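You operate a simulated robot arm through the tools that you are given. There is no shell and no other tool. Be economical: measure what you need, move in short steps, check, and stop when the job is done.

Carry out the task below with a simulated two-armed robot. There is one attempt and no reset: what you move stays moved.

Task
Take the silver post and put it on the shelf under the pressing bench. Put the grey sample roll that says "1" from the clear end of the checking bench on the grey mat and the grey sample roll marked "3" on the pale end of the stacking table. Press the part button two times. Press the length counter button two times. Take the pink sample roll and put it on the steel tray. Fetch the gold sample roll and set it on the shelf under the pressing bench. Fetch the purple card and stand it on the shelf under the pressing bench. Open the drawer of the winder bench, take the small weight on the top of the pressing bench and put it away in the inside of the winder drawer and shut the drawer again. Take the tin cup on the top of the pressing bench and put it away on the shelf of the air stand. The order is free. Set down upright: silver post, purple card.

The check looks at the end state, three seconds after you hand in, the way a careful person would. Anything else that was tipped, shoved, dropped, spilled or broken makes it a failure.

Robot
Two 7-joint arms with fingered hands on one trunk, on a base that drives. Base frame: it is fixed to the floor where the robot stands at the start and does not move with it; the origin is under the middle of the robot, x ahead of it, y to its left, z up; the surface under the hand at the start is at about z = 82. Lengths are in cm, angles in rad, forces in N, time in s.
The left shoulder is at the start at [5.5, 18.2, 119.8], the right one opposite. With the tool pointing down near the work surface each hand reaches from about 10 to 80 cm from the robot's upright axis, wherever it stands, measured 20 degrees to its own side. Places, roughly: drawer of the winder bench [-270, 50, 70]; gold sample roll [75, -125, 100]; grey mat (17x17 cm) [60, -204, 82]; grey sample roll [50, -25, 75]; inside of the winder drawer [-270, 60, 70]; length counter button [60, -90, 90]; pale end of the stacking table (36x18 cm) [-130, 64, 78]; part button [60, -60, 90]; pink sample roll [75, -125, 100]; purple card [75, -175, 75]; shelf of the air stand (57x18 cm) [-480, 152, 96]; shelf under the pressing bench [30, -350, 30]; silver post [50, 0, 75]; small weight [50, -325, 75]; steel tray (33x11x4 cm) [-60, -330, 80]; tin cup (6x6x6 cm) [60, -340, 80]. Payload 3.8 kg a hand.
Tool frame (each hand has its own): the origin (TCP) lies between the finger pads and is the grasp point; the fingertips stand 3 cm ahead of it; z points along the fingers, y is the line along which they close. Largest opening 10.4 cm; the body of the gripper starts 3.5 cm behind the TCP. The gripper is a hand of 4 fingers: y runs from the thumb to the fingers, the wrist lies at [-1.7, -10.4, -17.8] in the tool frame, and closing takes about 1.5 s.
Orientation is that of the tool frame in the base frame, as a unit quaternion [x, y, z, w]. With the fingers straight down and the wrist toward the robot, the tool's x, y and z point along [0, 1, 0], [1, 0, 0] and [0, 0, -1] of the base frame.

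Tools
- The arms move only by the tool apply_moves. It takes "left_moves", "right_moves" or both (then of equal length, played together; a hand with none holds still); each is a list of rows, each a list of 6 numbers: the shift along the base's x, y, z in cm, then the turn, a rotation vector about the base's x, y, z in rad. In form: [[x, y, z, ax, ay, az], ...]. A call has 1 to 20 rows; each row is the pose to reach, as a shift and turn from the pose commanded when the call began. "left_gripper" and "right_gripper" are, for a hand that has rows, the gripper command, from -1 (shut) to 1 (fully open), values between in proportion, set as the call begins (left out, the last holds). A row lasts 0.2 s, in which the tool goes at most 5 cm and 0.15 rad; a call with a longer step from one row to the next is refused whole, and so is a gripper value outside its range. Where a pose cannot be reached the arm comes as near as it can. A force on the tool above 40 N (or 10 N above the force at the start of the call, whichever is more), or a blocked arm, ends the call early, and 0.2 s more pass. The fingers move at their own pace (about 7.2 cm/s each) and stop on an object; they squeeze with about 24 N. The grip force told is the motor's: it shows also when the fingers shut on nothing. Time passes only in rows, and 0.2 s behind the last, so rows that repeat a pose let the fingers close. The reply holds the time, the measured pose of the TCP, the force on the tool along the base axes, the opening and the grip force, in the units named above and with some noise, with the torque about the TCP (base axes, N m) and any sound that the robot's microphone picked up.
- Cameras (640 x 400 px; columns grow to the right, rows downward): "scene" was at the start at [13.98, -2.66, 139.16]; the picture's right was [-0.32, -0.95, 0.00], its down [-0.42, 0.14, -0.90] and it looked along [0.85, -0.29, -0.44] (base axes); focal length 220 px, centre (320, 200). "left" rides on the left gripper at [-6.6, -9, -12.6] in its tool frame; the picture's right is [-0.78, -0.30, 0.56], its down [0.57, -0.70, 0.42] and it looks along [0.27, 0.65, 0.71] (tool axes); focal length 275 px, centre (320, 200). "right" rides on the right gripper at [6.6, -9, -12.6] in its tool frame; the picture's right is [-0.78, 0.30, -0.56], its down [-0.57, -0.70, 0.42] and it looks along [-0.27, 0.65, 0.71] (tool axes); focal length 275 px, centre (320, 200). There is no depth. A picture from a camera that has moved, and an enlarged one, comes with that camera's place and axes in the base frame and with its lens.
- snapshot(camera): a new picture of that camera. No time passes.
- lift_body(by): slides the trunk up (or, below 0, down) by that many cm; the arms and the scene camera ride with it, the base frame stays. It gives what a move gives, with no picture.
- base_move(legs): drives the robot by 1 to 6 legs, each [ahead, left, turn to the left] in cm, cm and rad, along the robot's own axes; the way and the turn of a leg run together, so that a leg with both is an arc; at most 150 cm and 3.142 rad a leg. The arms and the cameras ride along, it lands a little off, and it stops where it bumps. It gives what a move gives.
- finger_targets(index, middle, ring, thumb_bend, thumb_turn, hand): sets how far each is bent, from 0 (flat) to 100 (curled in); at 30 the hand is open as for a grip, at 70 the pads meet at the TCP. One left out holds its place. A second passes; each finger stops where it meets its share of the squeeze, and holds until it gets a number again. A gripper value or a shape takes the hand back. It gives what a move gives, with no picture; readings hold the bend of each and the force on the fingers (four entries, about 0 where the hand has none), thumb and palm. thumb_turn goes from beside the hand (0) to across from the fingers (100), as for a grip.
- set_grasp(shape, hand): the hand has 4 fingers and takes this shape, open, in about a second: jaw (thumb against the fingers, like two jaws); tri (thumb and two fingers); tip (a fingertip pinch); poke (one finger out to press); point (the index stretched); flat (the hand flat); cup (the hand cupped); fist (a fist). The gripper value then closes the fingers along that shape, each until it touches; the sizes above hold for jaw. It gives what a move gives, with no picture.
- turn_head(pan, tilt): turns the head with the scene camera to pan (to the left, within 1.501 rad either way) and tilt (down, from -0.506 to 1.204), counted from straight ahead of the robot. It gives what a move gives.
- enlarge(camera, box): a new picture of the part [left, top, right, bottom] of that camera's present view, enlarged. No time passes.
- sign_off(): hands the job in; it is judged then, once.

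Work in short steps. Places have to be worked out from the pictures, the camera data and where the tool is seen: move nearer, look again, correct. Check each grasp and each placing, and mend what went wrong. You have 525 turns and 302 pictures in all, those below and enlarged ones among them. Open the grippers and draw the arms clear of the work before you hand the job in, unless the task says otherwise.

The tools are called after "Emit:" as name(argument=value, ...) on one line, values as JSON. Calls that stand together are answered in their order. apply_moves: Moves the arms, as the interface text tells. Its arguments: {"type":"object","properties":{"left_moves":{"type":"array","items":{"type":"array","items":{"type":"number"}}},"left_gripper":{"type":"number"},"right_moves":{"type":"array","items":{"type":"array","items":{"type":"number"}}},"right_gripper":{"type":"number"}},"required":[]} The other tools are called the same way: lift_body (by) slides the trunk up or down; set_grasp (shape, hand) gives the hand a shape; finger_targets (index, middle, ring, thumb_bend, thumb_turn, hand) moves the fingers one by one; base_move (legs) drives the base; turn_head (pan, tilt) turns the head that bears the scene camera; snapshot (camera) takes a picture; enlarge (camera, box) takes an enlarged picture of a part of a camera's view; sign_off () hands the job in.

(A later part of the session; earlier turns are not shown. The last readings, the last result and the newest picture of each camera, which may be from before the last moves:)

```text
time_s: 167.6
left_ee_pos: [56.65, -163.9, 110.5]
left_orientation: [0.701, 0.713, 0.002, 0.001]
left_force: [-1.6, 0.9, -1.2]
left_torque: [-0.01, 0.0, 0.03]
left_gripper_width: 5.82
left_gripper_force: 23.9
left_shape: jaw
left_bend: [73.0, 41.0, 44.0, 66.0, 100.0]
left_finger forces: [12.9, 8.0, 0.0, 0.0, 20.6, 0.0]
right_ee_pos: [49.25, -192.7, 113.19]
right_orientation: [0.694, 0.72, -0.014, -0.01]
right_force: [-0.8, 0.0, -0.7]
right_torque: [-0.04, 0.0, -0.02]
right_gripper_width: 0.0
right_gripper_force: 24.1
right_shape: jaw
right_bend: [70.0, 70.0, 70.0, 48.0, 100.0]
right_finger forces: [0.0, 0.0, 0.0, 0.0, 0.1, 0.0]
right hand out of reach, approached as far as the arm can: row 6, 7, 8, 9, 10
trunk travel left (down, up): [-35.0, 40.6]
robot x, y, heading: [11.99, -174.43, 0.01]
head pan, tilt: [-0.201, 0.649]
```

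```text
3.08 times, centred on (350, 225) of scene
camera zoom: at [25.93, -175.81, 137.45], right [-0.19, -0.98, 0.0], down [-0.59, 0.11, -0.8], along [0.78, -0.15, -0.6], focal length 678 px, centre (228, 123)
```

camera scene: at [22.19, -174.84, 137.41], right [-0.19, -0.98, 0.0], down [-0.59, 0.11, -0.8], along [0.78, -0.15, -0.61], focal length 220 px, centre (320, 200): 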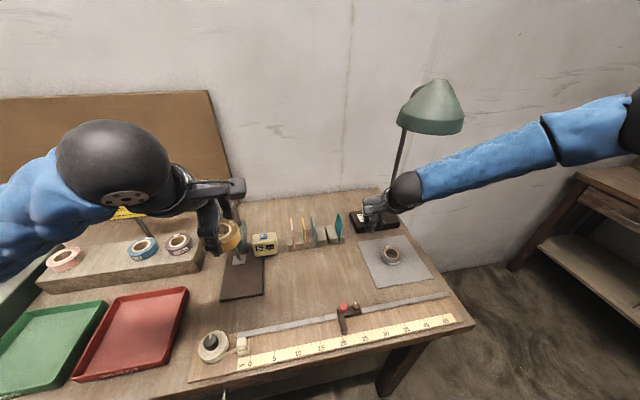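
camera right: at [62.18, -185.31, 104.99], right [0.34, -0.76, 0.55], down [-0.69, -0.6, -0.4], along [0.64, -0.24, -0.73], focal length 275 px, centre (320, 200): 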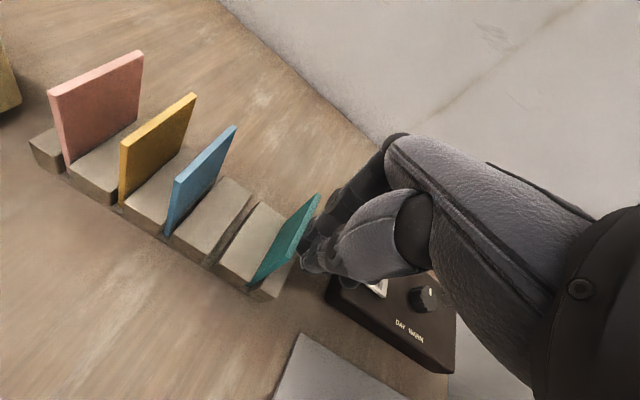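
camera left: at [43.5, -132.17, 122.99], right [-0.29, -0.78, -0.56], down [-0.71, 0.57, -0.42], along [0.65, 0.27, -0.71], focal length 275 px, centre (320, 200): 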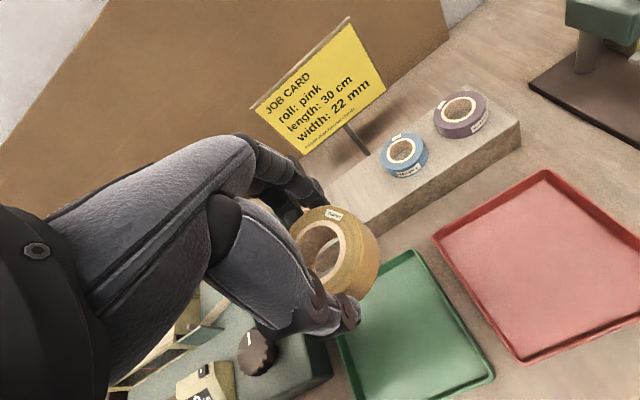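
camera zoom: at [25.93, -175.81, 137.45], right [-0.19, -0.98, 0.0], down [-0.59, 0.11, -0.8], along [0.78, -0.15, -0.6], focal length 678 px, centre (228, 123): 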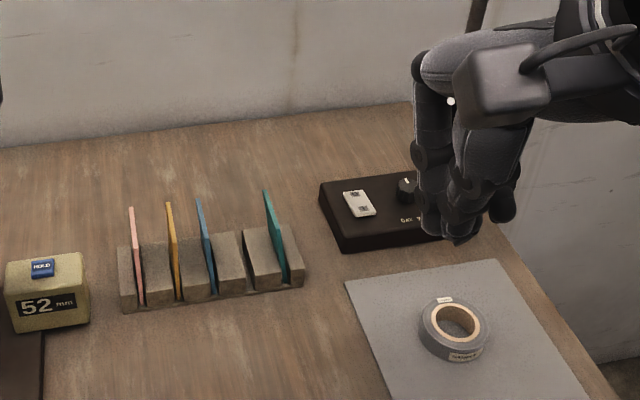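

The teal card stands straight again. Now for the pink roll: open the right hand and drive left to y≈-95.

Emit:
base_move(legs=[[-2, 79, 0]])

Emit:
apply_moves(right_moves=[[4, 0, 0, 0, 0.0, 0.0], [8, 0, 0, -0.02, 0, 0.02], [8, 0, 0, -0.02, 0, 0.02]], right_gripper=0.75)

Emit:
turn_head(pan=-0.3, tilt=0.65)

Emit:
snapshot(camera="scene")

Emit:
snapshot(camera="right")

```text
time_s: 171.9
left_ee_pos: [54.29, -84.86, 110.45]
left_orientation: [0.703, 0.711, 0.002, 0.0]
left_force: [-0.5, 0.7, -0.4]
left_torque: [0.0, -0.02, -0.01]
left_gripper_width: 5.83
left_gripper_force: 25.0
left_shape: jaw
left_bend: [73.0, 41.0, 44.0, 66.0, 100.0]
left_finger forces: [12.8, 8.0, 0.0, 0.1, 20.6, 0.0]
right_ee_pos: [46.86, -113.67, 113.11]
right_orientation: [0.697, 0.717, -0.015, -0.011]
right_force: [0.0, -0.3, -0.2]
right_torque: [-0.01, 0.01, -0.01]
right_gripper_width: 0.0
right_gripper_force: 24.3
right_shape: jaw
right_bend: [70.0, 70.0, 70.0, 48.0, 100.0]
right_finger forces: [0.0, 0.0, 0.1, 0.1, 0.1, 0.1]
trunk travel left (down, up): [-35.0, 40.6]
robot x, y, heading: [9.83, -95.02, 0.005]
head pan, tilt: [-0.201, 0.649]
```

```text
time_s: 172.7
left_ee_pos: [54.29, -85.0, 110.39]
left_orientation: [0.704, 0.71, 0.001, 0.001]
left_force: [0.0, -0.4, -0.3]
left_torque: [0.03, -0.01, 0.03]
left_gripper_width: 5.83
left_gripper_force: 24.3
left_shape: jaw
left_bend: [73.0, 41.0, 44.0, 66.0, 100.0]
left_finger forces: [12.8, 8.0, 0.1, 0.0, 20.5, 0.1]
right_ee_pos: [54.97, -113.71, 113.06]
right_orientation: [0.689, 0.724, -0.023, -0.004]
right_force: [-0.6, 0.2, -0.1]
right_torque: [-0.03, -0.02, 0.0]
right_gripper_width: 9.1
right_gripper_force: 0.0
right_shape: jaw
right_bend: [28.0, 32.0, 30.0, 34.0, 98.0]
right_finger forces: [0.0, 0.0, 0.1, 0.1, 0.0, 0.0]
trunk travel left (down, up): [-35.0, 40.6]
robot x, y, heading: [9.53, -94.9, 0.001]
head pan, tilt: [-0.201, 0.649]
```

```text
time_s: 173.3
left_ee_pos: [54.46, -84.81, 110.47]
left_orientation: [0.704, 0.71, 0.001, 0.0]
left_force: [0.2, 0.3, -0.2]
left_torque: [-0.03, -0.03, 0.0]
left_gripper_width: 5.85
left_gripper_force: 23.9
left_shape: jaw
left_bend: [73.0, 41.0, 44.0, 66.0, 100.0]
left_finger forces: [12.9, 8.0, 0.0, 0.0, 20.6, 0.0]
right_ee_pos: [54.86, -113.54, 113.01]
right_orientation: [0.69, 0.724, -0.023, -0.004]
right_force: [-0.7, -0.1, 0.1]
right_torque: [-0.02, 0.0, -0.02]
right_gripper_width: 9.1
right_gripper_force: 0.1
right_shape: jaw
right_bend: [28.0, 32.0, 30.0, 34.0, 98.0]
right_finger forces: [0.0, 0.0, 0.0, 0.0, 0.0, 0.1]
trunk travel left (down, up): [-35.0, 40.6]
robot x, y, heading: [9.6, -95.31, 0.002]
head pan, tilt: [-0.3, 0.649]
```

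```text
176 pictures are left
camera scene: at [23.36, -97.46, 137.42], right [-0.29, -0.96, 0.0], down [-0.58, 0.18, -0.8], along [0.76, -0.23, -0.6], focal length 220 px, centre (320, 200)
```

scene: 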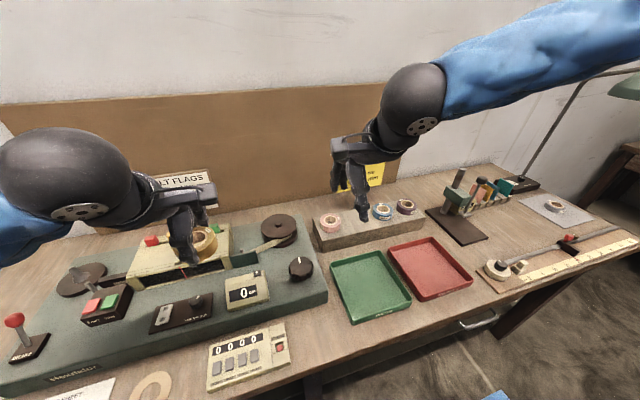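

```text
175 pictures are left
camera right: at [46.1, -107.12, 125.74], right [0.35, -0.75, 0.57], down [-0.69, -0.62, -0.38], along [0.63, -0.25, -0.73], focal length 275 px, centre (320, 200)
```

right: 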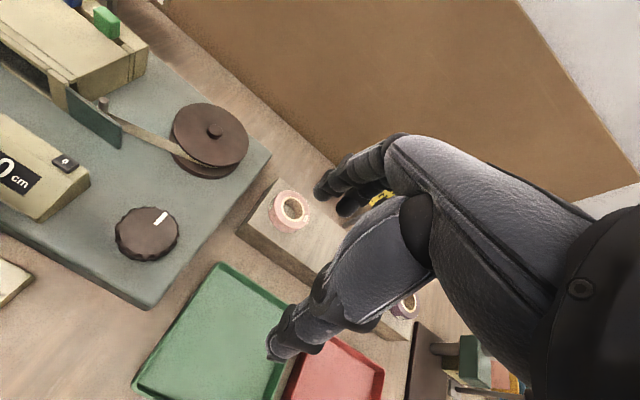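

Pink is at about [69.8,-115.6]. I straighten the right tool and move above it at z≈101.

Emit:
apply_moves(right_moves=[[3.5, -0.5, 0, 0.027, -0.038, -0.048], [7, -1, 0, 0.027, -0.038, -0.048], [10.5, -1.5, -3, 0.027, -0.038, -0.048], [13, -2, -7, 0.027, -0.038, -0.048], [14, -2.1, -11, 0.027, -0.038, -0.048], [14, -2.1, -12, 0.027, -0.038, -0.048]])

Emit:
snapshot(camera="right")

Emit:
enlarge(camera="scene", box=[280, 150, 440, 270])

```text
time_s: 174.7
left_ee_pos: [54.42, -84.81, 110.42]
left_orientation: [0.704, 0.71, 0.001, 0.0]
left_force: [-0.2, -0.8, 0.0]
left_torque: [0.01, 0.02, 0.03]
left_gripper_width: 5.82
left_gripper_force: 24.3
left_shape: jaw
left_bend: [73.0, 41.0, 44.0, 66.0, 100.0]
left_finger forces: [12.8, 7.9, 0.0, 0.0, 20.6, 0.0]
right_ee_pos: [68.76, -115.72, 101.08]
right_orientation: [0.707, 0.707, 0.002, 0.001]
right_force: [-1.1, 0.8, 1.1]
right_torque: [0.03, -0.03, -0.01]
right_gripper_width: 9.11
right_gripper_force: 0.0
right_shape: jaw
right_bend: [28.0, 32.0, 30.0, 34.0, 98.0]
right_finger forces: [0.1, 0.1, 0.0, 0.1, 0.1, 0.0]
trunk travel left (down, up): [-35.0, 40.6]
robot x, y, heading: [9.48, -95.39, 0.003]
head pan, tilt: [-0.3, 0.649]
```

```text
174 pictures are left
camera right: at [59.62, -109.33, 113.67], right [0.29, -0.78, 0.56], down [-0.7, -0.57, -0.43], along [0.65, -0.26, -0.71], focal length 275 px, centre (320, 200)
```

right: 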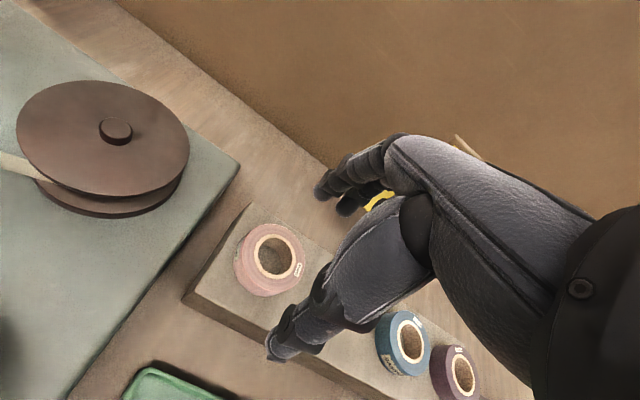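

```text
3.33 times, centred on (360, 210) of scene
camera zoom: at [23.33, -97.46, 137.43], right [-0.29, -0.96, 0.0], down [-0.58, 0.18, -0.8], along [0.76, -0.23, -0.6], focal length 735 px, centre (187, 167)
```

zoom: 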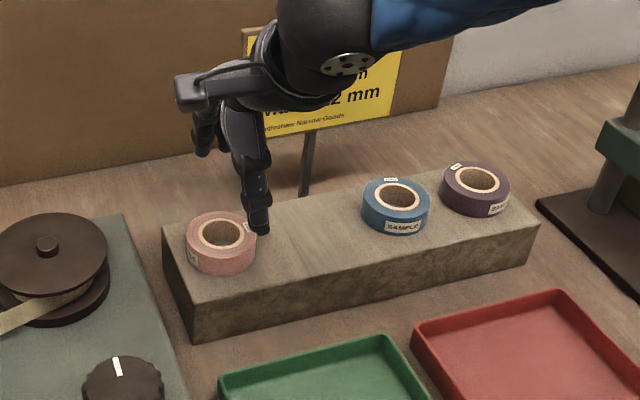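

Pink is at [69.9,-115.1]. I correct and lower to z≈91.8.

Emit:
apply_moves(right_moves=[[0.9, 0.5, -3, 0, 0, 0], [0.9, 0.5, -6, 0, 0, 0], [0.9, 0.5, -9.3, 0, 0, 0], [0.9, 0.5, -9.3, 0, 0, 0]])

Emit:
snapshot(camera="right")

```text
time_s: 175.7
left_ee_pos: [54.59, -85.07, 110.36]
left_orientation: [0.703, 0.711, 0.001, 0.0]
left_force: [1.0, -0.6, -0.6]
left_torque: [0.02, 0.0, -0.02]
left_gripper_width: 5.82
left_gripper_force: 24.4
left_shape: jaw
left_bend: [73.0, 41.0, 44.0, 66.0, 100.0]
left_finger forces: [12.8, 8.0, 0.1, 0.0, 20.6, 0.1]
right_ee_pos: [69.21, -115.85, 91.34]
right_orientation: [0.708, 0.707, -0.004, -0.004]
right_force: [1.3, 0.0, 0.0]
right_torque: [-0.01, 0.02, 0.0]
right_gripper_width: 9.11
right_gripper_force: 0.1
right_shape: jaw
right_bend: [28.0, 32.0, 30.0, 34.0, 98.0]
right_finger forces: [0.1, 0.0, 0.0, 0.0, 0.0, 0.1]
right hand out of reach, approached as far as the arm can: row 3, 4
trunk travel left (down, up): [-35.0, 40.6]
robot x, y, heading: [9.63, -95.01, 0.005]
head pan, tilt: [-0.3, 0.649]
```

```text
172 pictures are left
camera right: at [60.24, -109.42, 103.96], right [0.3, -0.78, 0.55], down [-0.71, -0.57, -0.42], along [0.64, -0.27, -0.72], focal length 275 px, centre (320, 200)
```

right: 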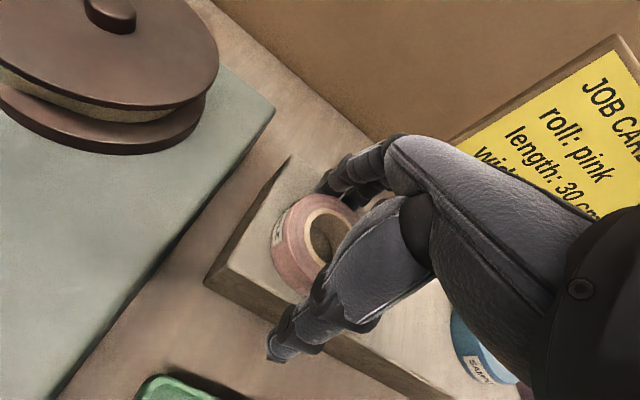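

The roll is between the fingers. I close and lift, drawing back.

Emit:
apply_moves(right_moves=[[0, 0, 0, 0, 0, 0], [0, 0, 0, 0, 0, 0], [0, 0, 0, 0, 0, 0], [0, 0, 0, 0, 0, 0], [0, 0, 0, 0, 0, 0], [0, 0, 0, 0, 0, 0], [0, 0, 0, 0, 0, 0]], right_gripper=-1)

Emit:
apply_moves(right_moves=[[0, 0, 2, 0, 0, 0], [-0.5, 0, 5, 0, 0, 0], [-2, 0, 9, 0, 0, 0], [-5, 0, 13, 0, 0, 0], [-9, 0, 15, 0, 0, 0], [-13, -2, 17, 0, 0, 0], [-17, -4, 19, 0, 0, 0]])

Emit:
snapshot(camera="right")

Emit:
snapshot(camera="scene")

```text
time_s: 177.3
left_ee_pos: [54.38, -85.0, 110.52]
left_orientation: [0.703, 0.711, 0.001, 0.001]
left_force: [0.0, 0.5, -1.1]
left_torque: [0.0, 0.03, -0.01]
left_gripper_width: 5.82
left_gripper_force: 23.9
left_shape: jaw
left_bend: [73.0, 41.0, 44.0, 66.0, 100.0]
left_finger forces: [12.8, 8.0, 0.1, 0.1, 20.6, 0.0]
right_ee_pos: [69.32, -115.82, 92.01]
right_orientation: [0.707, 0.707, 0.001, -0.001]
right_force: [-0.3, 0.4, -0.4]
right_torque: [0.01, 0.0, -0.02]
right_gripper_width: 5.85
right_gripper_force: 24.4
right_shape: jaw
right_bend: [73.0, 41.0, 44.0, 65.0, 100.0]
right_finger forces: [12.4, 8.2, 0.0, 0.0, 20.2, 0.0]
trunk travel left (down, up): [-35.0, 40.6]
robot x, y, heading: [9.86, -95.24, 0.006]
head pan, tilt: [-0.3, 0.649]
```

```text
time_s: 178.9
left_ee_pos: [54.27, -84.89, 110.49]
left_orientation: [0.703, 0.711, 0.003, 0.0]
left_force: [-1.0, 0.1, -0.5]
left_torque: [0.03, 0.0, 0.01]
left_gripper_width: 5.84
left_gripper_force: 24.0
left_shape: jaw
left_bend: [73.0, 41.0, 44.0, 66.0, 100.0]
left_finger forces: [12.8, 8.0, 0.0, 0.0, 20.6, 0.1]
right_ee_pos: [52.12, -119.93, 111.04]
right_orientation: [0.707, 0.707, 0.001, 0.0]
right_force: [-0.2, 0.7, -0.5]
right_torque: [0.01, -0.06, 0.0]
right_gripper_width: 5.87
right_gripper_force: 24.4
right_shape: jaw
right_bend: [73.0, 41.0, 44.0, 66.0, 100.0]
right_finger forces: [12.5, 8.2, 0.0, 0.0, 20.3, 0.0]
trunk travel left (down, up): [-35.0, 40.6]
robot x, y, heading: [9.77, -95.36, -0.0]
head pan, tilt: [-0.3, 0.649]
```

```text
171 pictures are left
camera right: at [43.1, -113.4, 123.56], right [0.3, -0.78, 0.56], down [-0.7, -0.57, -0.43], along [0.65, -0.26, -0.71], focal length 275 px, centre (320, 200)
```

right: 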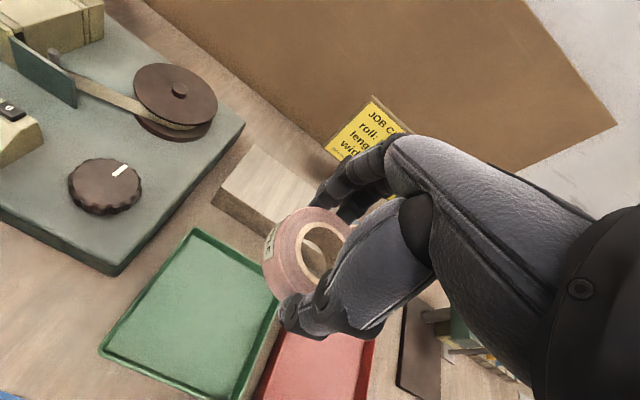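

```text
170 pictures are left
camera scene: at [23.22, -97.51, 137.44], right [-0.29, -0.96, 0.0], down [-0.58, 0.18, -0.8], along [0.76, -0.23, -0.6], focal length 220 px, centre (320, 200)
```

scene: 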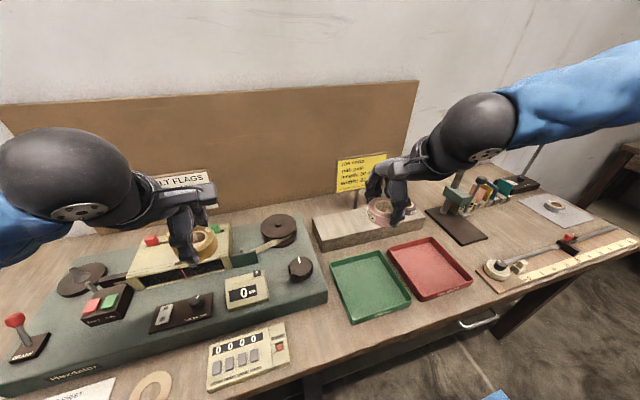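

Pink and gold are both held. I back off, turn right and drive to the tray bench.

Emit:
base_move(legs=[[-34, 0, 0], [0, 0, -1.571], [120, -8, 0], [30, -8, 0]])

Emit:
turn_head(pan=-0.1, tilt=0.65)

Emit:
snapshot(camera="scene")

```text
time_s: 192.3
left_ee_pos: [-19.38, -290.37, 110.47]
left_orientation: [1.0, 0.032, 0.0, 0.0]
left_force: [0.4, 0.1, -0.1]
left_torque: [0.02, 0.02, 0.0]
left_gripper_width: 5.82
left_gripper_force: 23.8
left_shape: jaw
left_bend: [73.0, 41.0, 44.0, 66.0, 100.0]
left_finger forces: [12.8, 7.9, 0.0, 0.1, 20.2, 0.1]
right_ee_pos: [-54.43, -290.15, 110.94]
right_orientation: [1.0, 0.027, -0.001, 0.0]
right_force: [-0.6, -0.5, -1.6]
right_torque: [0.06, -0.02, -0.02]
right_gripper_width: 5.79
right_gripper_force: 23.8
right_shape: jaw
right_bend: [73.0, 41.0, 44.0, 66.0, 100.0]
right_finger forces: [12.5, 8.0, 0.1, 0.1, 19.9, 0.0]
trunk travel left (down, up): [-35.0, 40.6]
robot x, y, heading: [-32.25, -246.47, -1.513]
head pan, tilt: [-0.3, 0.649]
```

```text
time_s: 193.0
left_ee_pos: [-19.43, -290.33, 110.51]
left_orientation: [0.999, 0.032, 0.001, 0.001]
left_force: [0.6, 0.0, -0.8]
left_torque: [0.04, -0.01, -0.01]
left_gripper_width: 5.78
left_gripper_force: 23.7
left_shape: jaw
left_bend: [73.0, 41.0, 44.0, 66.0, 100.0]
left_finger forces: [12.8, 7.9, 0.0, 0.0, 20.4, 0.1]
right_ee_pos: [-54.33, -290.17, 111.01]
right_orientation: [1.0, 0.028, 0.001, 0.001]
right_force: [0.6, 0.0, -0.7]
right_torque: [-0.03, 0.01, -0.02]
right_gripper_width: 5.8
right_gripper_force: 24.1
right_shape: jaw
right_bend: [73.0, 41.0, 44.0, 66.0, 100.0]
right_finger forces: [12.5, 8.0, 0.1, 0.0, 20.0, 0.1]
trunk travel left (down, up): [-35.0, 40.6]
robot x, y, heading: [-32.26, -246.53, -1.509]
head pan, tilt: [-0.099, 0.649]
```

```text
169 pictures are left
camera scene: at [-32.38, -260.17, 137.42], right [-1.0, 0.04, 0.0], down [0.03, 0.6, -0.8], along [-0.03, -0.8, -0.6], focal length 220 px, centre (320, 200)
```

scene: 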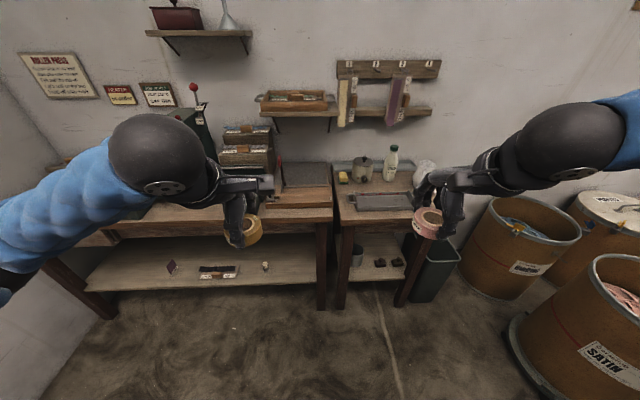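

The steel tray is at about [-60,-329]. I drive closer, straightening the heading.

Emit:
base_move(legs=[[24, -6, -0.06]])

Emit:
turn_head(pan=-0.3, tilt=0.75)

Emit:
snapshot(camera="scene")

Emit:
snapshot(camera="right")

```text
time_s: 194.8
left_ee_pos: [-27.81, -315.42, 110.33]
left_orientation: [1.0, 0.0, 0.001, 0.001]
left_force: [-0.8, -0.2, -0.5]
left_torque: [0.02, -0.02, -0.02]
left_gripper_width: 5.8
left_gripper_force: 24.0
left_shape: jaw
left_bend: [73.0, 41.0, 44.0, 66.0, 100.0]
left_finger forces: [12.9, 7.8, 0.0, 0.1, 20.3, 0.1]
right_ee_pos: [-62.68, -313.16, 110.87]
right_orientation: [1.0, -0.006, 0.0, 0.001]
right_force: [-0.9, 0.4, -0.6]
right_torque: [-0.01, 0.03, 0.0]
right_gripper_width: 5.8
right_gripper_force: 24.6
right_shape: jaw
right_bend: [73.0, 41.0, 44.0, 66.0, 100.0]
right_finger forces: [12.5, 7.9, 0.0, 0.1, 20.0, 0.1]
trunk travel left (down, up): [-35.0, 40.6]
robot x, y, heading: [-37.47, -270.66, -1.573]
head pan, tilt: [-0.099, 0.649]
```

```text
time_s: 195.5
left_ee_pos: [-27.68, -315.35, 110.57]
left_orientation: [1.0, 0.0, 0.001, 0.001]
left_force: [0.0, -0.3, 0.1]
left_torque: [0.01, 0.01, 0.02]
left_gripper_width: 5.78
left_gripper_force: 23.8
left_shape: jaw
left_bend: [73.0, 41.0, 44.0, 66.0, 100.0]
left_finger forces: [12.8, 7.9, 0.0, 0.1, 20.3, 0.0]
right_ee_pos: [-62.57, -312.81, 110.89]
right_orientation: [1.0, -0.006, 0.0, 0.001]
right_force: [-0.7, 0.4, -0.8]
right_torque: [0.0, -0.01, 0.0]
right_gripper_width: 5.81
right_gripper_force: 24.2
right_shape: jaw
right_bend: [73.0, 41.0, 44.0, 66.0, 100.0]
right_finger forces: [12.5, 7.9, 0.1, 0.0, 20.0, 0.0]
trunk travel left (down, up): [-35.0, 40.6]
robot x, y, heading: [-37.85, -270.73, -1.577]
head pan, tilt: [-0.3, 0.75]
```

```text
168 pictures are left
camera scene: at [-40.41, -283.74, 136.57], right [-0.95, 0.3, 0.0], down [0.21, 0.65, -0.73], along [-0.22, -0.7, -0.68], focal length 220 px, centre (320, 200)
```

scene: 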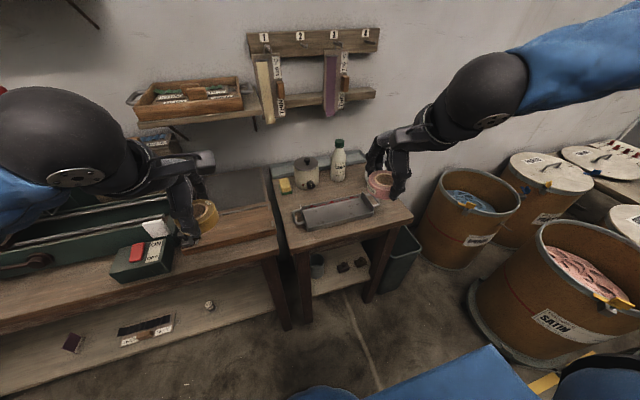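

```text
167 pictures are left
camera right: at [-56.01, -304.1, 123.52], right [-0.78, -0.29, 0.56], down [-0.57, 0.71, -0.43], along [-0.27, -0.65, -0.71], focal length 275 px, centre (320, 200)
```

right: 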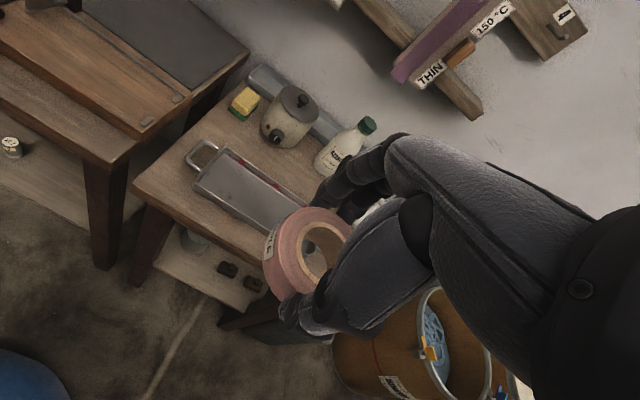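

The tray spans x -47…-74 centred near [-60.4,-329.3]. I move the pink roll above its middle.

Emit:
apply_moves(right_moves=[[0.5, -4, -2, 0, 0, 0], [1, -8, -4, 0, 0, 0], [1.5, -12, -6, 0, 0, 0], [2, -15.5, -9, 0, 0, 0], [2, -16.4, -13, 0, 0, 0], [2, -16.4, -15, 0, 0, 0]])

Emit:
enlarge(camera="scene", box=[260, 120, 440, 270])

Emit:
snapshot(camera="right")

```text
time_s: 196.9
left_ee_pos: [-27.79, -315.36, 110.49]
left_orientation: [1.0, 0.0, 0.001, 0.0]
left_force: [-0.6, 0.0, -0.7]
left_torque: [0.01, -0.03, -0.01]
left_gripper_width: 5.81
left_gripper_force: 23.7
left_shape: jaw
left_bend: [73.0, 41.0, 44.0, 66.0, 100.0]
left_finger forces: [12.9, 7.9, 0.1, 0.1, 20.3, 0.0]
right_ee_pos: [-60.65, -329.38, 95.87]
right_orientation: [1.0, -0.005, 0.001, 0.002]
right_force: [0.0, 1.3, -0.9]
right_torque: [0.02, 0.03, 0.05]
right_gripper_width: 5.79
right_gripper_force: 24.1
right_shape: jaw
right_bend: [73.0, 41.0, 44.0, 66.0, 100.0]
right_finger forces: [12.5, 8.0, 0.0, 0.0, 20.0, 0.0]
trunk travel left (down, up): [-35.0, 40.6]
robot x, y, heading: [-37.58, -270.61, -1.576]
head pan, tilt: [-0.3, 0.75]
```

```text
2.67 times, centred on (350, 195) of scene
camera zoom: at [-40.43, -283.78, 136.56], right [-0.95, 0.3, 0.0], down [0.21, 0.65, -0.73], along [-0.22, -0.7, -0.68], focal length 588 px, centre (240, 213)
```

zoom: 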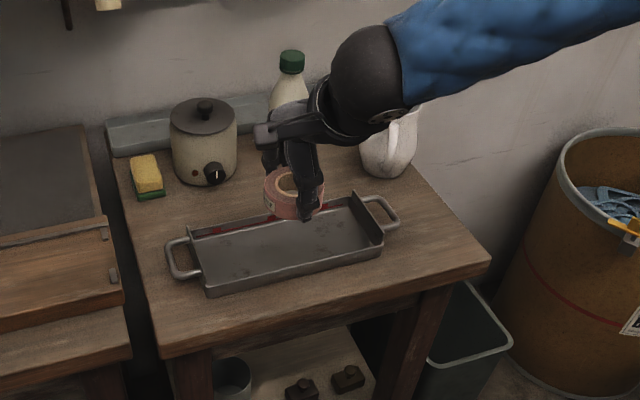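

```text
165 pictures are left
camera right: at [-53.96, -320.57, 108.33], right [-0.78, -0.29, 0.56], down [-0.56, 0.71, -0.43], along [-0.27, -0.65, -0.71], focal length 275 px, centre (320, 200)
```

right: 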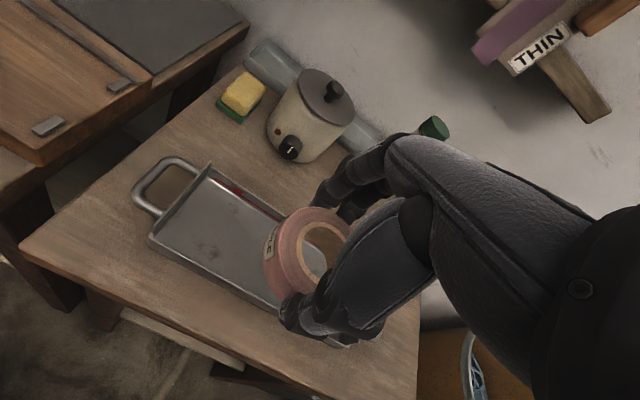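

Refined: the tray spans y ≈ -329.6…-339 with walls, centre ≈ [-62.8,-334.4], bench z≈79.5. To have finger room I turn the right hand 90° so it opens along the tray's length, and shift over the centre.

Emit:
apply_moves(right_moves=[[0, 0, 2, 0, 0, 0.14], [0, 0, 4, 0, 0, 0.28], [0, 0, 5, 0, 0, 0.42], [0, 0, 5, 0, 0, 0.56], [0, 0, 5, 0, 0, 0.7], [0, 0, 5, 0, 0, 0.84], [0, -1, 5, 0, 0, 0.98], [-0.5, -2, 5, 0, 0, 1.12], [-1, -3, 5, 0, 0, 1.26], [-1.5, -4, 5, 0, 0, 1.4], [-2, -5, 5, 0, 0, 1.54], [-2, -5, 5, 0, 0, 1.57], [-2, -5, 5, 0, 0, 1.57]])

Emit:
enlarge(camera="scene", box=[260, 120, 440, 270])

Emit:
snapshot(camera="right")

```text
time_s: 199.7
left_ee_pos: [-27.87, -315.32, 110.44]
left_orientation: [1.0, 0.0, 0.001, 0.0]
left_force: [0.4, -0.1, 0.1]
left_torque: [0.0, -0.04, -0.01]
left_gripper_width: 5.79
left_gripper_force: 24.0
left_shape: jaw
left_bend: [73.0, 41.0, 44.0, 66.0, 100.0]
left_finger forces: [12.8, 8.0, 0.0, 0.0, 20.3, 0.1]
right_ee_pos: [-63.33, -330.37, 102.07]
right_orientation: [0.711, 0.703, 0.002, 0.001]
right_force: [0.1, -0.2, -0.4]
right_torque: [-0.03, 0.0, -0.02]
right_gripper_width: 5.8
right_gripper_force: 23.8
right_shape: jaw
right_bend: [73.0, 41.0, 44.0, 66.0, 100.0]
right_finger forces: [12.5, 8.1, 0.0, 0.0, 20.0, 0.0]
right hand out of reach, approached as far as the arm can: row 10, 11, 12, 13
trunk travel left (down, up): [-35.0, 40.6]
robot x, y, heading: [-37.43, -270.83, -1.577]
head pan, tilt: [-0.3, 0.75]
```

```text
2.67 times, centred on (350, 195) of scene
camera zoom: at [-40.42, -283.77, 136.56], right [-0.95, 0.3, 0.0], down [0.21, 0.65, -0.73], along [-0.22, -0.7, -0.68], focal length 588 px, centre (240, 213)
```

zoom: 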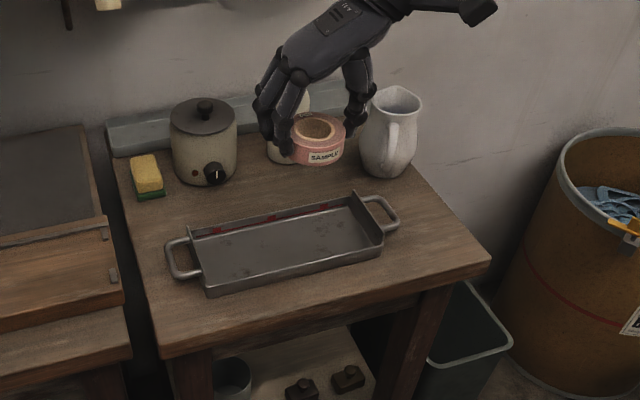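

```text
163 pictures are left
camera right: at [-72.29, -323.74, 114.5], right [0.29, -0.78, 0.56], down [-0.71, -0.57, -0.43], along [0.65, -0.27, -0.71], focal length 275 px, centre (320, 200)
```

right: 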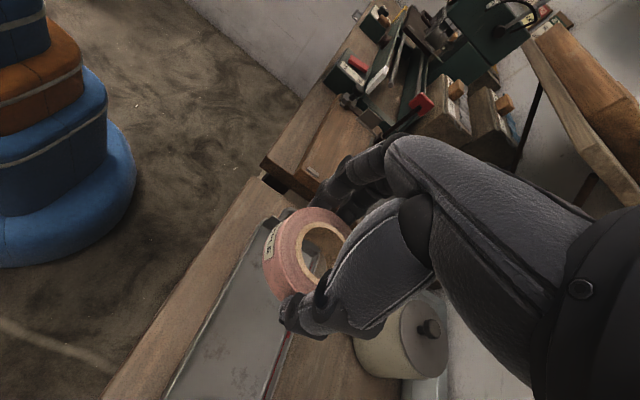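

I need 4 cm more; I drive the base ahead 5.

Emit:
base_move(legs=[[5, 0, 0]])

Emit:
enlarge(camera="scene", box=[260, 120, 440, 270])

Emit:
snapshot(camera="right")

```text
time_s: 200.7
left_ee_pos: [-27.76, -320.55, 110.28]
left_orientation: [1.0, 0.0, 0.001, 0.0]
left_force: [0.1, -0.5, 0.6]
left_torque: [0.06, 0.03, 0.0]
left_gripper_width: 5.8
left_gripper_force: 23.8
left_shape: jaw
left_bend: [73.0, 41.0, 44.0, 66.0, 100.0]
left_finger forces: [12.8, 7.9, 0.0, 0.0, 20.4, 0.0]
right_ee_pos: [-63.28, -335.54, 101.69]
right_orientation: [0.711, 0.704, 0.001, 0.0]
right_force: [-0.2, -0.8, -0.2]
right_torque: [0.04, -0.02, 0.0]
right_gripper_width: 5.78
right_gripper_force: 23.5
right_shape: jaw
right_bend: [73.0, 41.0, 44.0, 66.0, 100.0]
right_finger forces: [12.6, 8.2, 0.0, 0.0, 20.0, 0.0]
trunk travel left (down, up): [-35.0, 40.6]
robot x, y, heading: [-37.74, -275.29, -1.576]
head pan, tilt: [-0.3, 0.75]
```

```text
2.67 times, centred on (350, 195) of scene
camera zoom: at [-40.45, -289.09, 136.52], right [-0.95, 0.3, 0.0], down [0.21, 0.65, -0.73], along [-0.22, -0.7, -0.68], focal length 588 px, centre (240, 213)
```

zoom: 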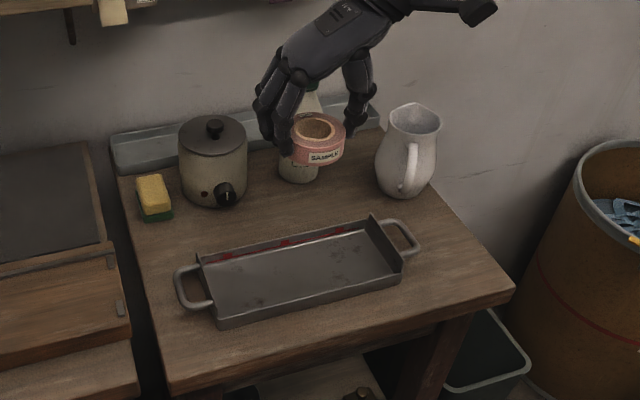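

```text
161 pictures are left
camera right: at [-72.29, -329.02, 114.35], right [0.29, -0.78, 0.56], down [-0.71, -0.56, -0.43], along [0.65, -0.27, -0.71], focal length 275 px, centre (320, 200)
```

right: 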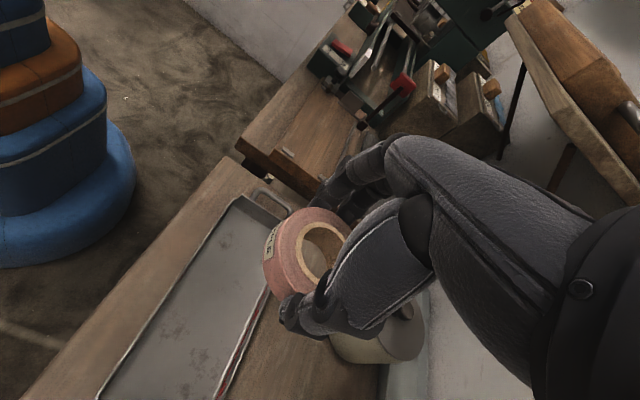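

Projecting the TCP straight down, it lies midway between the tray's front and back rims. I lower.

Emit:
apply_moves(right_moves=[[0.5, 0.2, -4, 0, 0, 0], [0.5, 0.2, -8, 0, 0, 0], [0.5, 0.2, -12, 0, 0, 0], [0.5, 0.2, -15, 0, 0, 0], [0.5, 0.2, -15, 0, 0, 0]])

Emit:
enlarge(camera="scene", box=[260, 120, 440, 270])

Emit:
snapshot(camera="right")

```text
time_s: 201.9
left_ee_pos: [-27.77, -320.43, 110.46]
left_orientation: [1.0, 0.0, 0.001, 0.001]
left_force: [-0.3, -0.4, 0.0]
left_torque: [0.02, 0.01, -0.01]
left_gripper_width: 5.81
left_gripper_force: 24.3
left_shape: jaw
left_bend: [73.0, 41.0, 44.0, 66.0, 100.0]
left_finger forces: [12.8, 7.9, 0.0, 0.0, 20.3, 0.1]
right_ee_pos: [-62.59, -329.62, 92.52]
right_orientation: [0.711, 0.703, -0.001, 0.0]
right_force: [0.9, 0.2, -0.4]
right_torque: [0.02, 0.02, 0.04]
right_gripper_width: 5.82
right_gripper_force: 23.8
right_shape: jaw
right_bend: [73.0, 41.0, 44.0, 66.0, 100.0]
right_finger forces: [12.6, 8.1, 0.0, 0.0, 20.1, 0.1]
right hand out of reach, approached as far as the arm can: row 1, 2, 3, 4, 5
trunk travel left (down, up): [-35.0, 40.6]
robot x, y, heading: [-37.83, -275.74, -1.576]
head pan, tilt: [-0.3, 0.75]
```

```text
2.67 times, centred on (350, 195) of scene
camera zoom: at [-40.45, -288.81, 136.56], right [-0.95, 0.3, 0.0], down [0.21, 0.65, -0.73], along [-0.22, -0.7, -0.68], focal length 588 px, centre (240, 213)
```

zoom: 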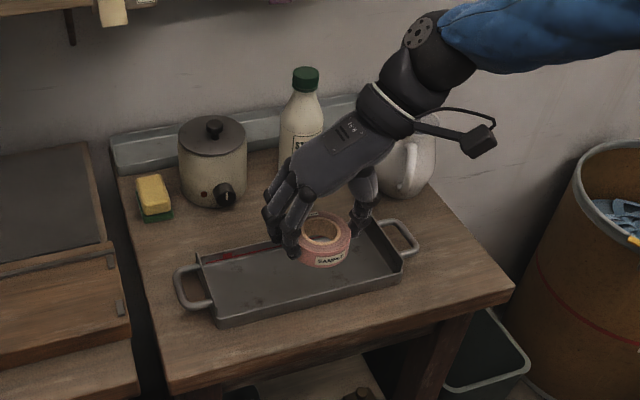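

```text
159 pictures are left
camera right: at [-71.49, -323.07, 105.02], right [0.29, -0.78, 0.56], down [-0.71, -0.56, -0.42], along [0.64, -0.27, -0.71], focal length 275 px, centre (320, 200)
```

right: 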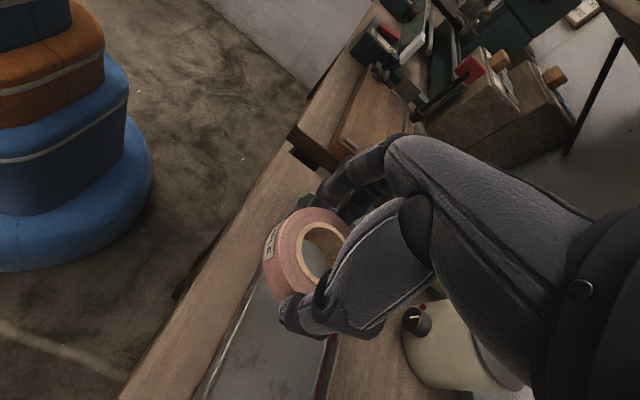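

At lower height the reach shrinks; I drive 7 more ahead (the roll is still above the rims).

Emit:
base_move(legs=[[6.5, 0, 0]])

Emit:
apply_moves(right_moves=[[0, 0, 0, 0, 0, 0], [0, 0, -1, 0, 0, 0]])

Emit:
snapshot(camera="right")

Emit:
enlarge(camera="scene", box=[260, 120, 440, 270])

```text
time_s: 202.8
left_ee_pos: [-27.89, -327.04, 110.38]
left_orientation: [1.0, 0.0, 0.001, 0.0]
left_force: [-0.8, -0.6, -0.2]
left_torque: [0.02, 0.0, 0.04]
left_gripper_width: 5.81
left_gripper_force: 23.8
left_shape: jaw
left_bend: [73.0, 41.0, 44.0, 66.0, 100.0]
left_finger forces: [12.8, 8.0, 0.1, 0.1, 20.4, 0.0]
right_ee_pos: [-62.57, -336.19, 92.3]
right_orientation: [0.712, 0.703, 0.001, 0.0]
right_force: [-0.4, 0.0, -0.3]
right_torque: [0.03, -0.01, 0.01]
right_gripper_width: 5.81
right_gripper_force: 23.9
right_shape: jaw
right_bend: [73.0, 41.0, 44.0, 66.0, 100.0]
right_finger forces: [12.4, 8.1, 0.1, 0.0, 20.0, 0.1]
trunk travel left (down, up): [-35.0, 40.6]
robot x, y, heading: [-37.74, -282.02, -1.575]
head pan, tilt: [-0.3, 0.75]
```

```text
time_s: 203.4
left_ee_pos: [-27.83, -326.76, 110.42]
left_orientation: [1.0, 0.0, 0.001, 0.001]
left_force: [-0.4, 0.0, -1.2]
left_torque: [0.0, 0.0, -0.03]
left_gripper_width: 5.81
left_gripper_force: 23.5
left_shape: jaw
left_bend: [73.0, 41.0, 44.0, 66.0, 100.0]
left_finger forces: [12.8, 7.9, 0.1, 0.0, 20.3, 0.1]
right_ee_pos: [-62.7, -335.67, 91.92]
right_orientation: [0.711, 0.703, -0.001, 0.0]
right_force: [-0.6, -0.1, -0.5]
right_torque: [0.01, 0.01, -0.02]
right_gripper_width: 5.78
right_gripper_force: 24.0
right_shape: jaw
right_bend: [73.0, 41.0, 44.0, 66.0, 100.0]
right_finger forces: [12.5, 8.1, 0.1, 0.0, 20.0, 0.0]
right hand out of reach, approached as far as the arm can: row 2
trunk travel left (down, up): [-35.0, 40.6]
robot x, y, heading: [-37.65, -282.09, -1.577]
head pan, tilt: [-0.3, 0.75]
```

```text
158 pictures are left
camera right: at [-71.59, -328.97, 104.47], right [0.29, -0.78, 0.56], down [-0.71, -0.56, -0.42], along [0.64, -0.27, -0.71], focal length 275 px, centre (320, 200)
```

right: 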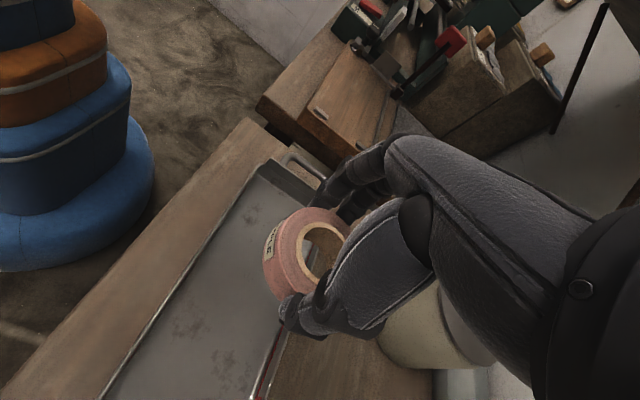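

```text
2.67 times, centred on (350, 195) of scene
camera zoom: at [-40.51, -295.23, 136.56], right [-0.95, 0.3, 0.0], down [0.21, 0.65, -0.73], along [-0.22, -0.7, -0.68], focal length 588 px, centre (240, 213)
```

zoom: 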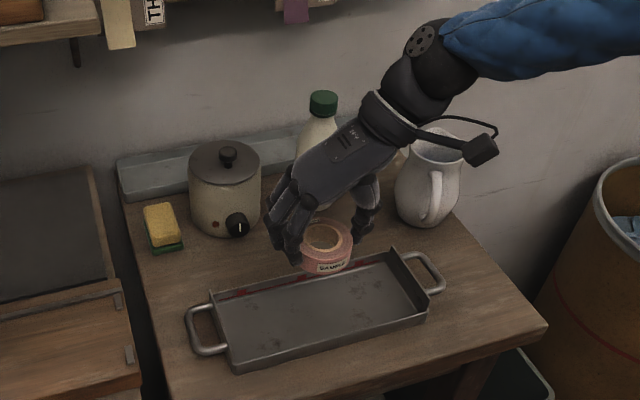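

Still limited below; lowering the trunk 6 cm brings the hand down instead. First I shift 0.8 cm toward the front.

Emit:
apply_moves(right_moves=[[0, 0.8, 0.5, 0, 0, 0], [0, 0.8, 0.5, 0, 0, 0]])

Emit:
lift_body(by=-6)

Emit:
snapshot(camera="right")

Emit:
enlarge(camera="scene", box=[260, 120, 440, 270])

```text
time_s: 204.1
left_ee_pos: [-27.8, -326.93, 110.42]
left_orientation: [1.0, 0.0, 0.002, 0.001]
left_force: [-0.1, -0.2, -0.7]
left_torque: [0.0, 0.01, -0.01]
left_gripper_width: 5.82
left_gripper_force: 24.2
left_shape: jaw
left_bend: [73.0, 41.0, 44.0, 66.0, 100.0]
left_finger forces: [12.8, 7.9, 0.1, 0.0, 20.4, 0.0]
right_ee_pos: [-62.72, -334.85, 92.41]
right_orientation: [0.711, 0.703, -0.002, 0.0]
right_force: [-1.0, 0.0, 0.1]
right_torque: [-0.02, 0.02, -0.01]
right_gripper_width: 5.81
right_gripper_force: 23.8
right_shape: jaw
right_bend: [73.0, 41.0, 44.0, 66.0, 100.0]
right_finger forces: [12.4, 8.1, 0.0, 0.1, 20.1, 0.1]
trunk travel left (down, up): [-35.0, 40.6]
robot x, y, heading: [-38.02, -282.26, -1.579]
head pan, tilt: [-0.3, 0.75]
```

```text
time_s: 205.1
left_ee_pos: [-27.92, -326.79, 104.48]
left_orientation: [1.0, 0.0, 0.001, 0.002]
left_force: [0.3, 0.0, -0.5]
left_torque: [-0.02, -0.01, -0.02]
left_gripper_width: 5.8
left_gripper_force: 23.9
left_shape: jaw
left_bend: [73.0, 41.0, 44.0, 66.0, 100.0]
left_finger forces: [12.7, 7.9, 0.0, 0.1, 20.4, 0.0]
right_ee_pos: [-62.58, -334.86, 86.64]
right_orientation: [0.711, 0.703, -0.002, 0.001]
right_force: [0.0, 0.9, 0.6]
right_torque: [0.02, 0.01, -0.01]
right_gripper_width: 5.83
right_gripper_force: 23.7
right_shape: jaw
right_bend: [73.0, 41.0, 44.0, 66.0, 100.0]
right_finger forces: [12.5, 8.1, 0.0, 0.0, 20.0, 0.0]
trunk travel left (down, up): [-29.0, 46.6]
robot x, y, heading: [-37.67, -282.25, -1.577]
head pan, tilt: [-0.3, 0.75]
```

```text
156 pictures are left
camera right: at [-71.53, -328.17, 99.13], right [0.29, -0.78, 0.56], down [-0.71, -0.57, -0.42], along [0.64, -0.27, -0.71], focal length 275 px, centre (320, 200)
```

right: 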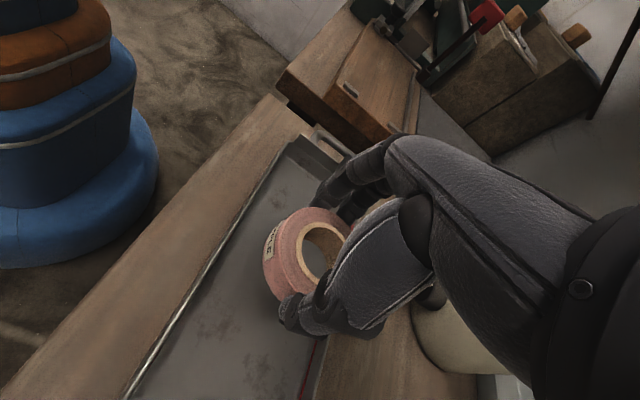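

```text
2.67 times, centred on (350, 195) of scene
camera zoom: at [-40.5, -297.35, 130.49], right [-0.95, 0.3, 0.0], down [0.21, 0.65, -0.73], along [-0.22, -0.7, -0.68], focal length 588 px, centre (240, 213)
```

zoom: 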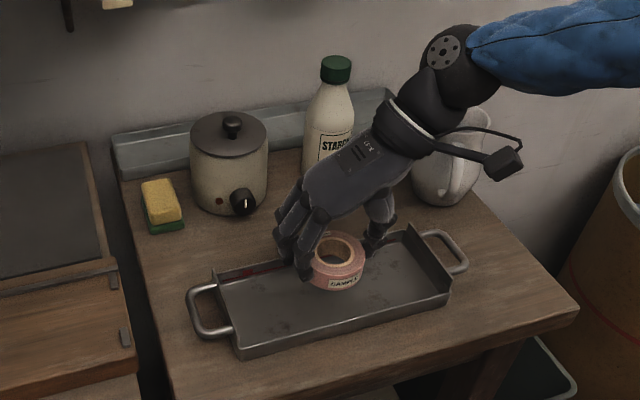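

Centred in the tray. I lower the last bit in small steps.

Emit:
apply_moves(right_moves=[[0, 0, -0.7, 0, 0, 0], [0, 0, -1.3, 0, 0, 0], [0, 0, -1.6, 0, 0, 0]])

Emit:
apply_moves(right_moves=[[0, 0, -0.3, 0, 0, 0], [0, 0, -0.6, 0, 0, 0], [0, 0, -0.9, 0, 0, 0]])

```text
time_s: 205.8
left_ee_pos: [-27.78, -326.93, 104.37]
left_orientation: [1.0, 0.0, 0.0, 0.001]
left_force: [0.2, 0.4, -0.1]
left_torque: [0.01, -0.04, -0.03]
left_gripper_width: 5.79
left_gripper_force: 23.4
left_shape: jaw
left_bend: [73.0, 41.0, 44.0, 66.0, 100.0]
left_finger forces: [12.8, 7.9, 0.0, 0.1, 20.4, 0.0]
right_ee_pos: [-62.72, -334.68, 84.89]
right_orientation: [0.711, 0.703, -0.001, 0.001]
right_force: [0.9, 0.0, 0.4]
right_torque: [0.02, 0.0, 0.0]
right_gripper_width: 5.83
right_gripper_force: 24.0
right_shape: jaw
right_bend: [73.0, 41.0, 44.0, 66.0, 100.0]
right_finger forces: [12.5, 8.1, 0.0, 0.1, 20.0, 0.0]
trunk travel left (down, up): [-29.0, 46.6]
robot x, y, heading: [-37.75, -282.54, -1.578]
head pan, tilt: [-0.3, 0.75]
```

```text
time_s: 206.7
left_ee_pos: [-27.92, -326.75, 104.36]
left_orientation: [1.0, 0.0, 0.001, 0.001]
left_force: [0.6, -0.2, 0.0]
left_torque: [-0.01, 0.0, 0.0]
left_gripper_width: 5.81
left_gripper_force: 24.0
left_shape: jaw
left_bend: [73.0, 41.0, 44.0, 66.0, 100.0]
left_finger forces: [12.8, 7.9, 0.0, 0.0, 20.4, 0.0]
right_ee_pos: [-62.58, -334.93, 83.91]
right_orientation: [0.711, 0.703, 0.0, 0.0]
right_force: [0.3, -0.5, -0.4]
right_torque: [0.02, 0.0, 0.0]
right_gripper_width: 5.8
right_gripper_force: 23.9
right_shape: jaw
right_bend: [73.0, 41.0, 44.0, 66.0, 100.0]
right_finger forces: [12.5, 8.1, 0.1, 0.0, 20.1, 0.0]
trunk travel left (down, up): [-29.0, 46.6]
robot x, y, heading: [-37.55, -282.26, -1.581]
head pan, tilt: [-0.3, 0.75]
```

No contact yet at 83.9; I go on in 0.3 cm steps.

Emit:
apply_moves(right_moves=[[0, 0, -0.3, 0, 0, 0], [0, 0, -0.6, 0, 0, 0], [0, 0, -0.6, 0, 0, 0]])

Emit:
enlarge(camera="scene", box=[300, 160, 420, 260])

```text
time_s: 207.4
left_ee_pos: [-27.88, -326.83, 104.39]
left_orientation: [1.0, 0.0, 0.0, 0.0]
left_force: [-0.9, -0.9, 0.8]
left_torque: [0.04, 0.04, 0.02]
left_gripper_width: 5.81
left_gripper_force: 24.1
left_shape: jaw
left_bend: [73.0, 41.0, 44.0, 66.0, 100.0]
left_finger forces: [12.8, 7.9, 0.0, 0.0, 20.3, 0.0]
right_ee_pos: [-62.76, -334.86, 83.32]
right_orientation: [0.712, 0.703, -0.001, 0.001]
right_force: [0.3, 0.1, -0.6]
right_torque: [0.02, 0.01, 0.0]
right_gripper_width: 5.8
right_gripper_force: 24.1
right_shape: jaw
right_bend: [73.0, 41.0, 44.0, 66.0, 100.0]
right_finger forces: [12.5, 8.1, 0.0, 0.0, 19.9, 0.0]
trunk travel left (down, up): [-29.0, 46.6]
robot x, y, heading: [-37.96, -282.19, -1.58]
head pan, tilt: [-0.3, 0.75]
```

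```text
4.00 times, centred on (360, 210) of scene
camera zoom: at [-40.51, -297.43, 130.47], right [-0.95, 0.3, 0.0], down [0.21, 0.65, -0.73], along [-0.22, -0.7, -0.68], focal length 882 px, centre (160, 160)
```

zoom: 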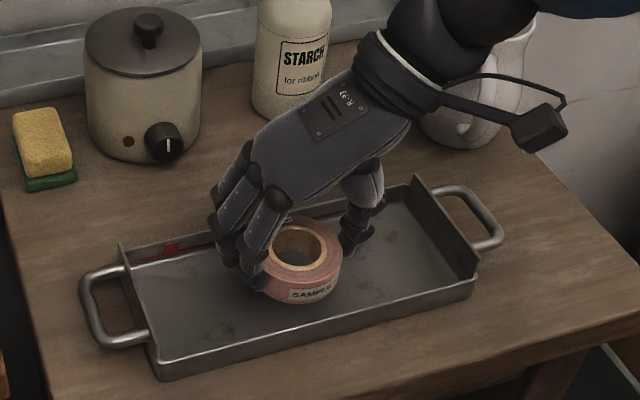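

Nearly on the floor of the tray. Further small steps.

Emit:
apply_moves(right_moves=[[0, 0, -0.3, 0, 0, 0], [0, 0, -0.6, 0, 0, 0], [0, 0, -0.9, 0, 0, 0]])

```text
time_s: 208.2
left_ee_pos: [-27.8, -326.8, 104.48]
left_orientation: [1.0, 0.0, 0.002, 0.0]
left_force: [-0.7, 0.5, 0.5]
left_torque: [0.02, 0.03, -0.01]
left_gripper_width: 5.8
left_gripper_force: 24.0
left_shape: jaw
left_bend: [73.0, 41.0, 44.0, 66.0, 100.0]
left_finger forces: [12.8, 7.9, 0.0, 0.0, 20.4, 0.0]
right_ee_pos: [-62.64, -334.92, 82.63]
right_orientation: [0.712, 0.703, 0.0, 0.001]
right_force: [0.5, -0.3, 0.1]
right_torque: [0.01, 0.02, 0.01]
right_gripper_width: 5.79
right_gripper_force: 24.0
right_shape: jaw
right_bend: [73.0, 41.0, 44.0, 66.0, 100.0]
right_finger forces: [12.5, 8.1, 0.0, 0.1, 20.0, 0.0]
trunk travel left (down, up): [-29.0, 46.6]
robot x, y, heading: [-38.14, -282.42, -1.577]
head pan, tilt: [-0.3, 0.75]
```

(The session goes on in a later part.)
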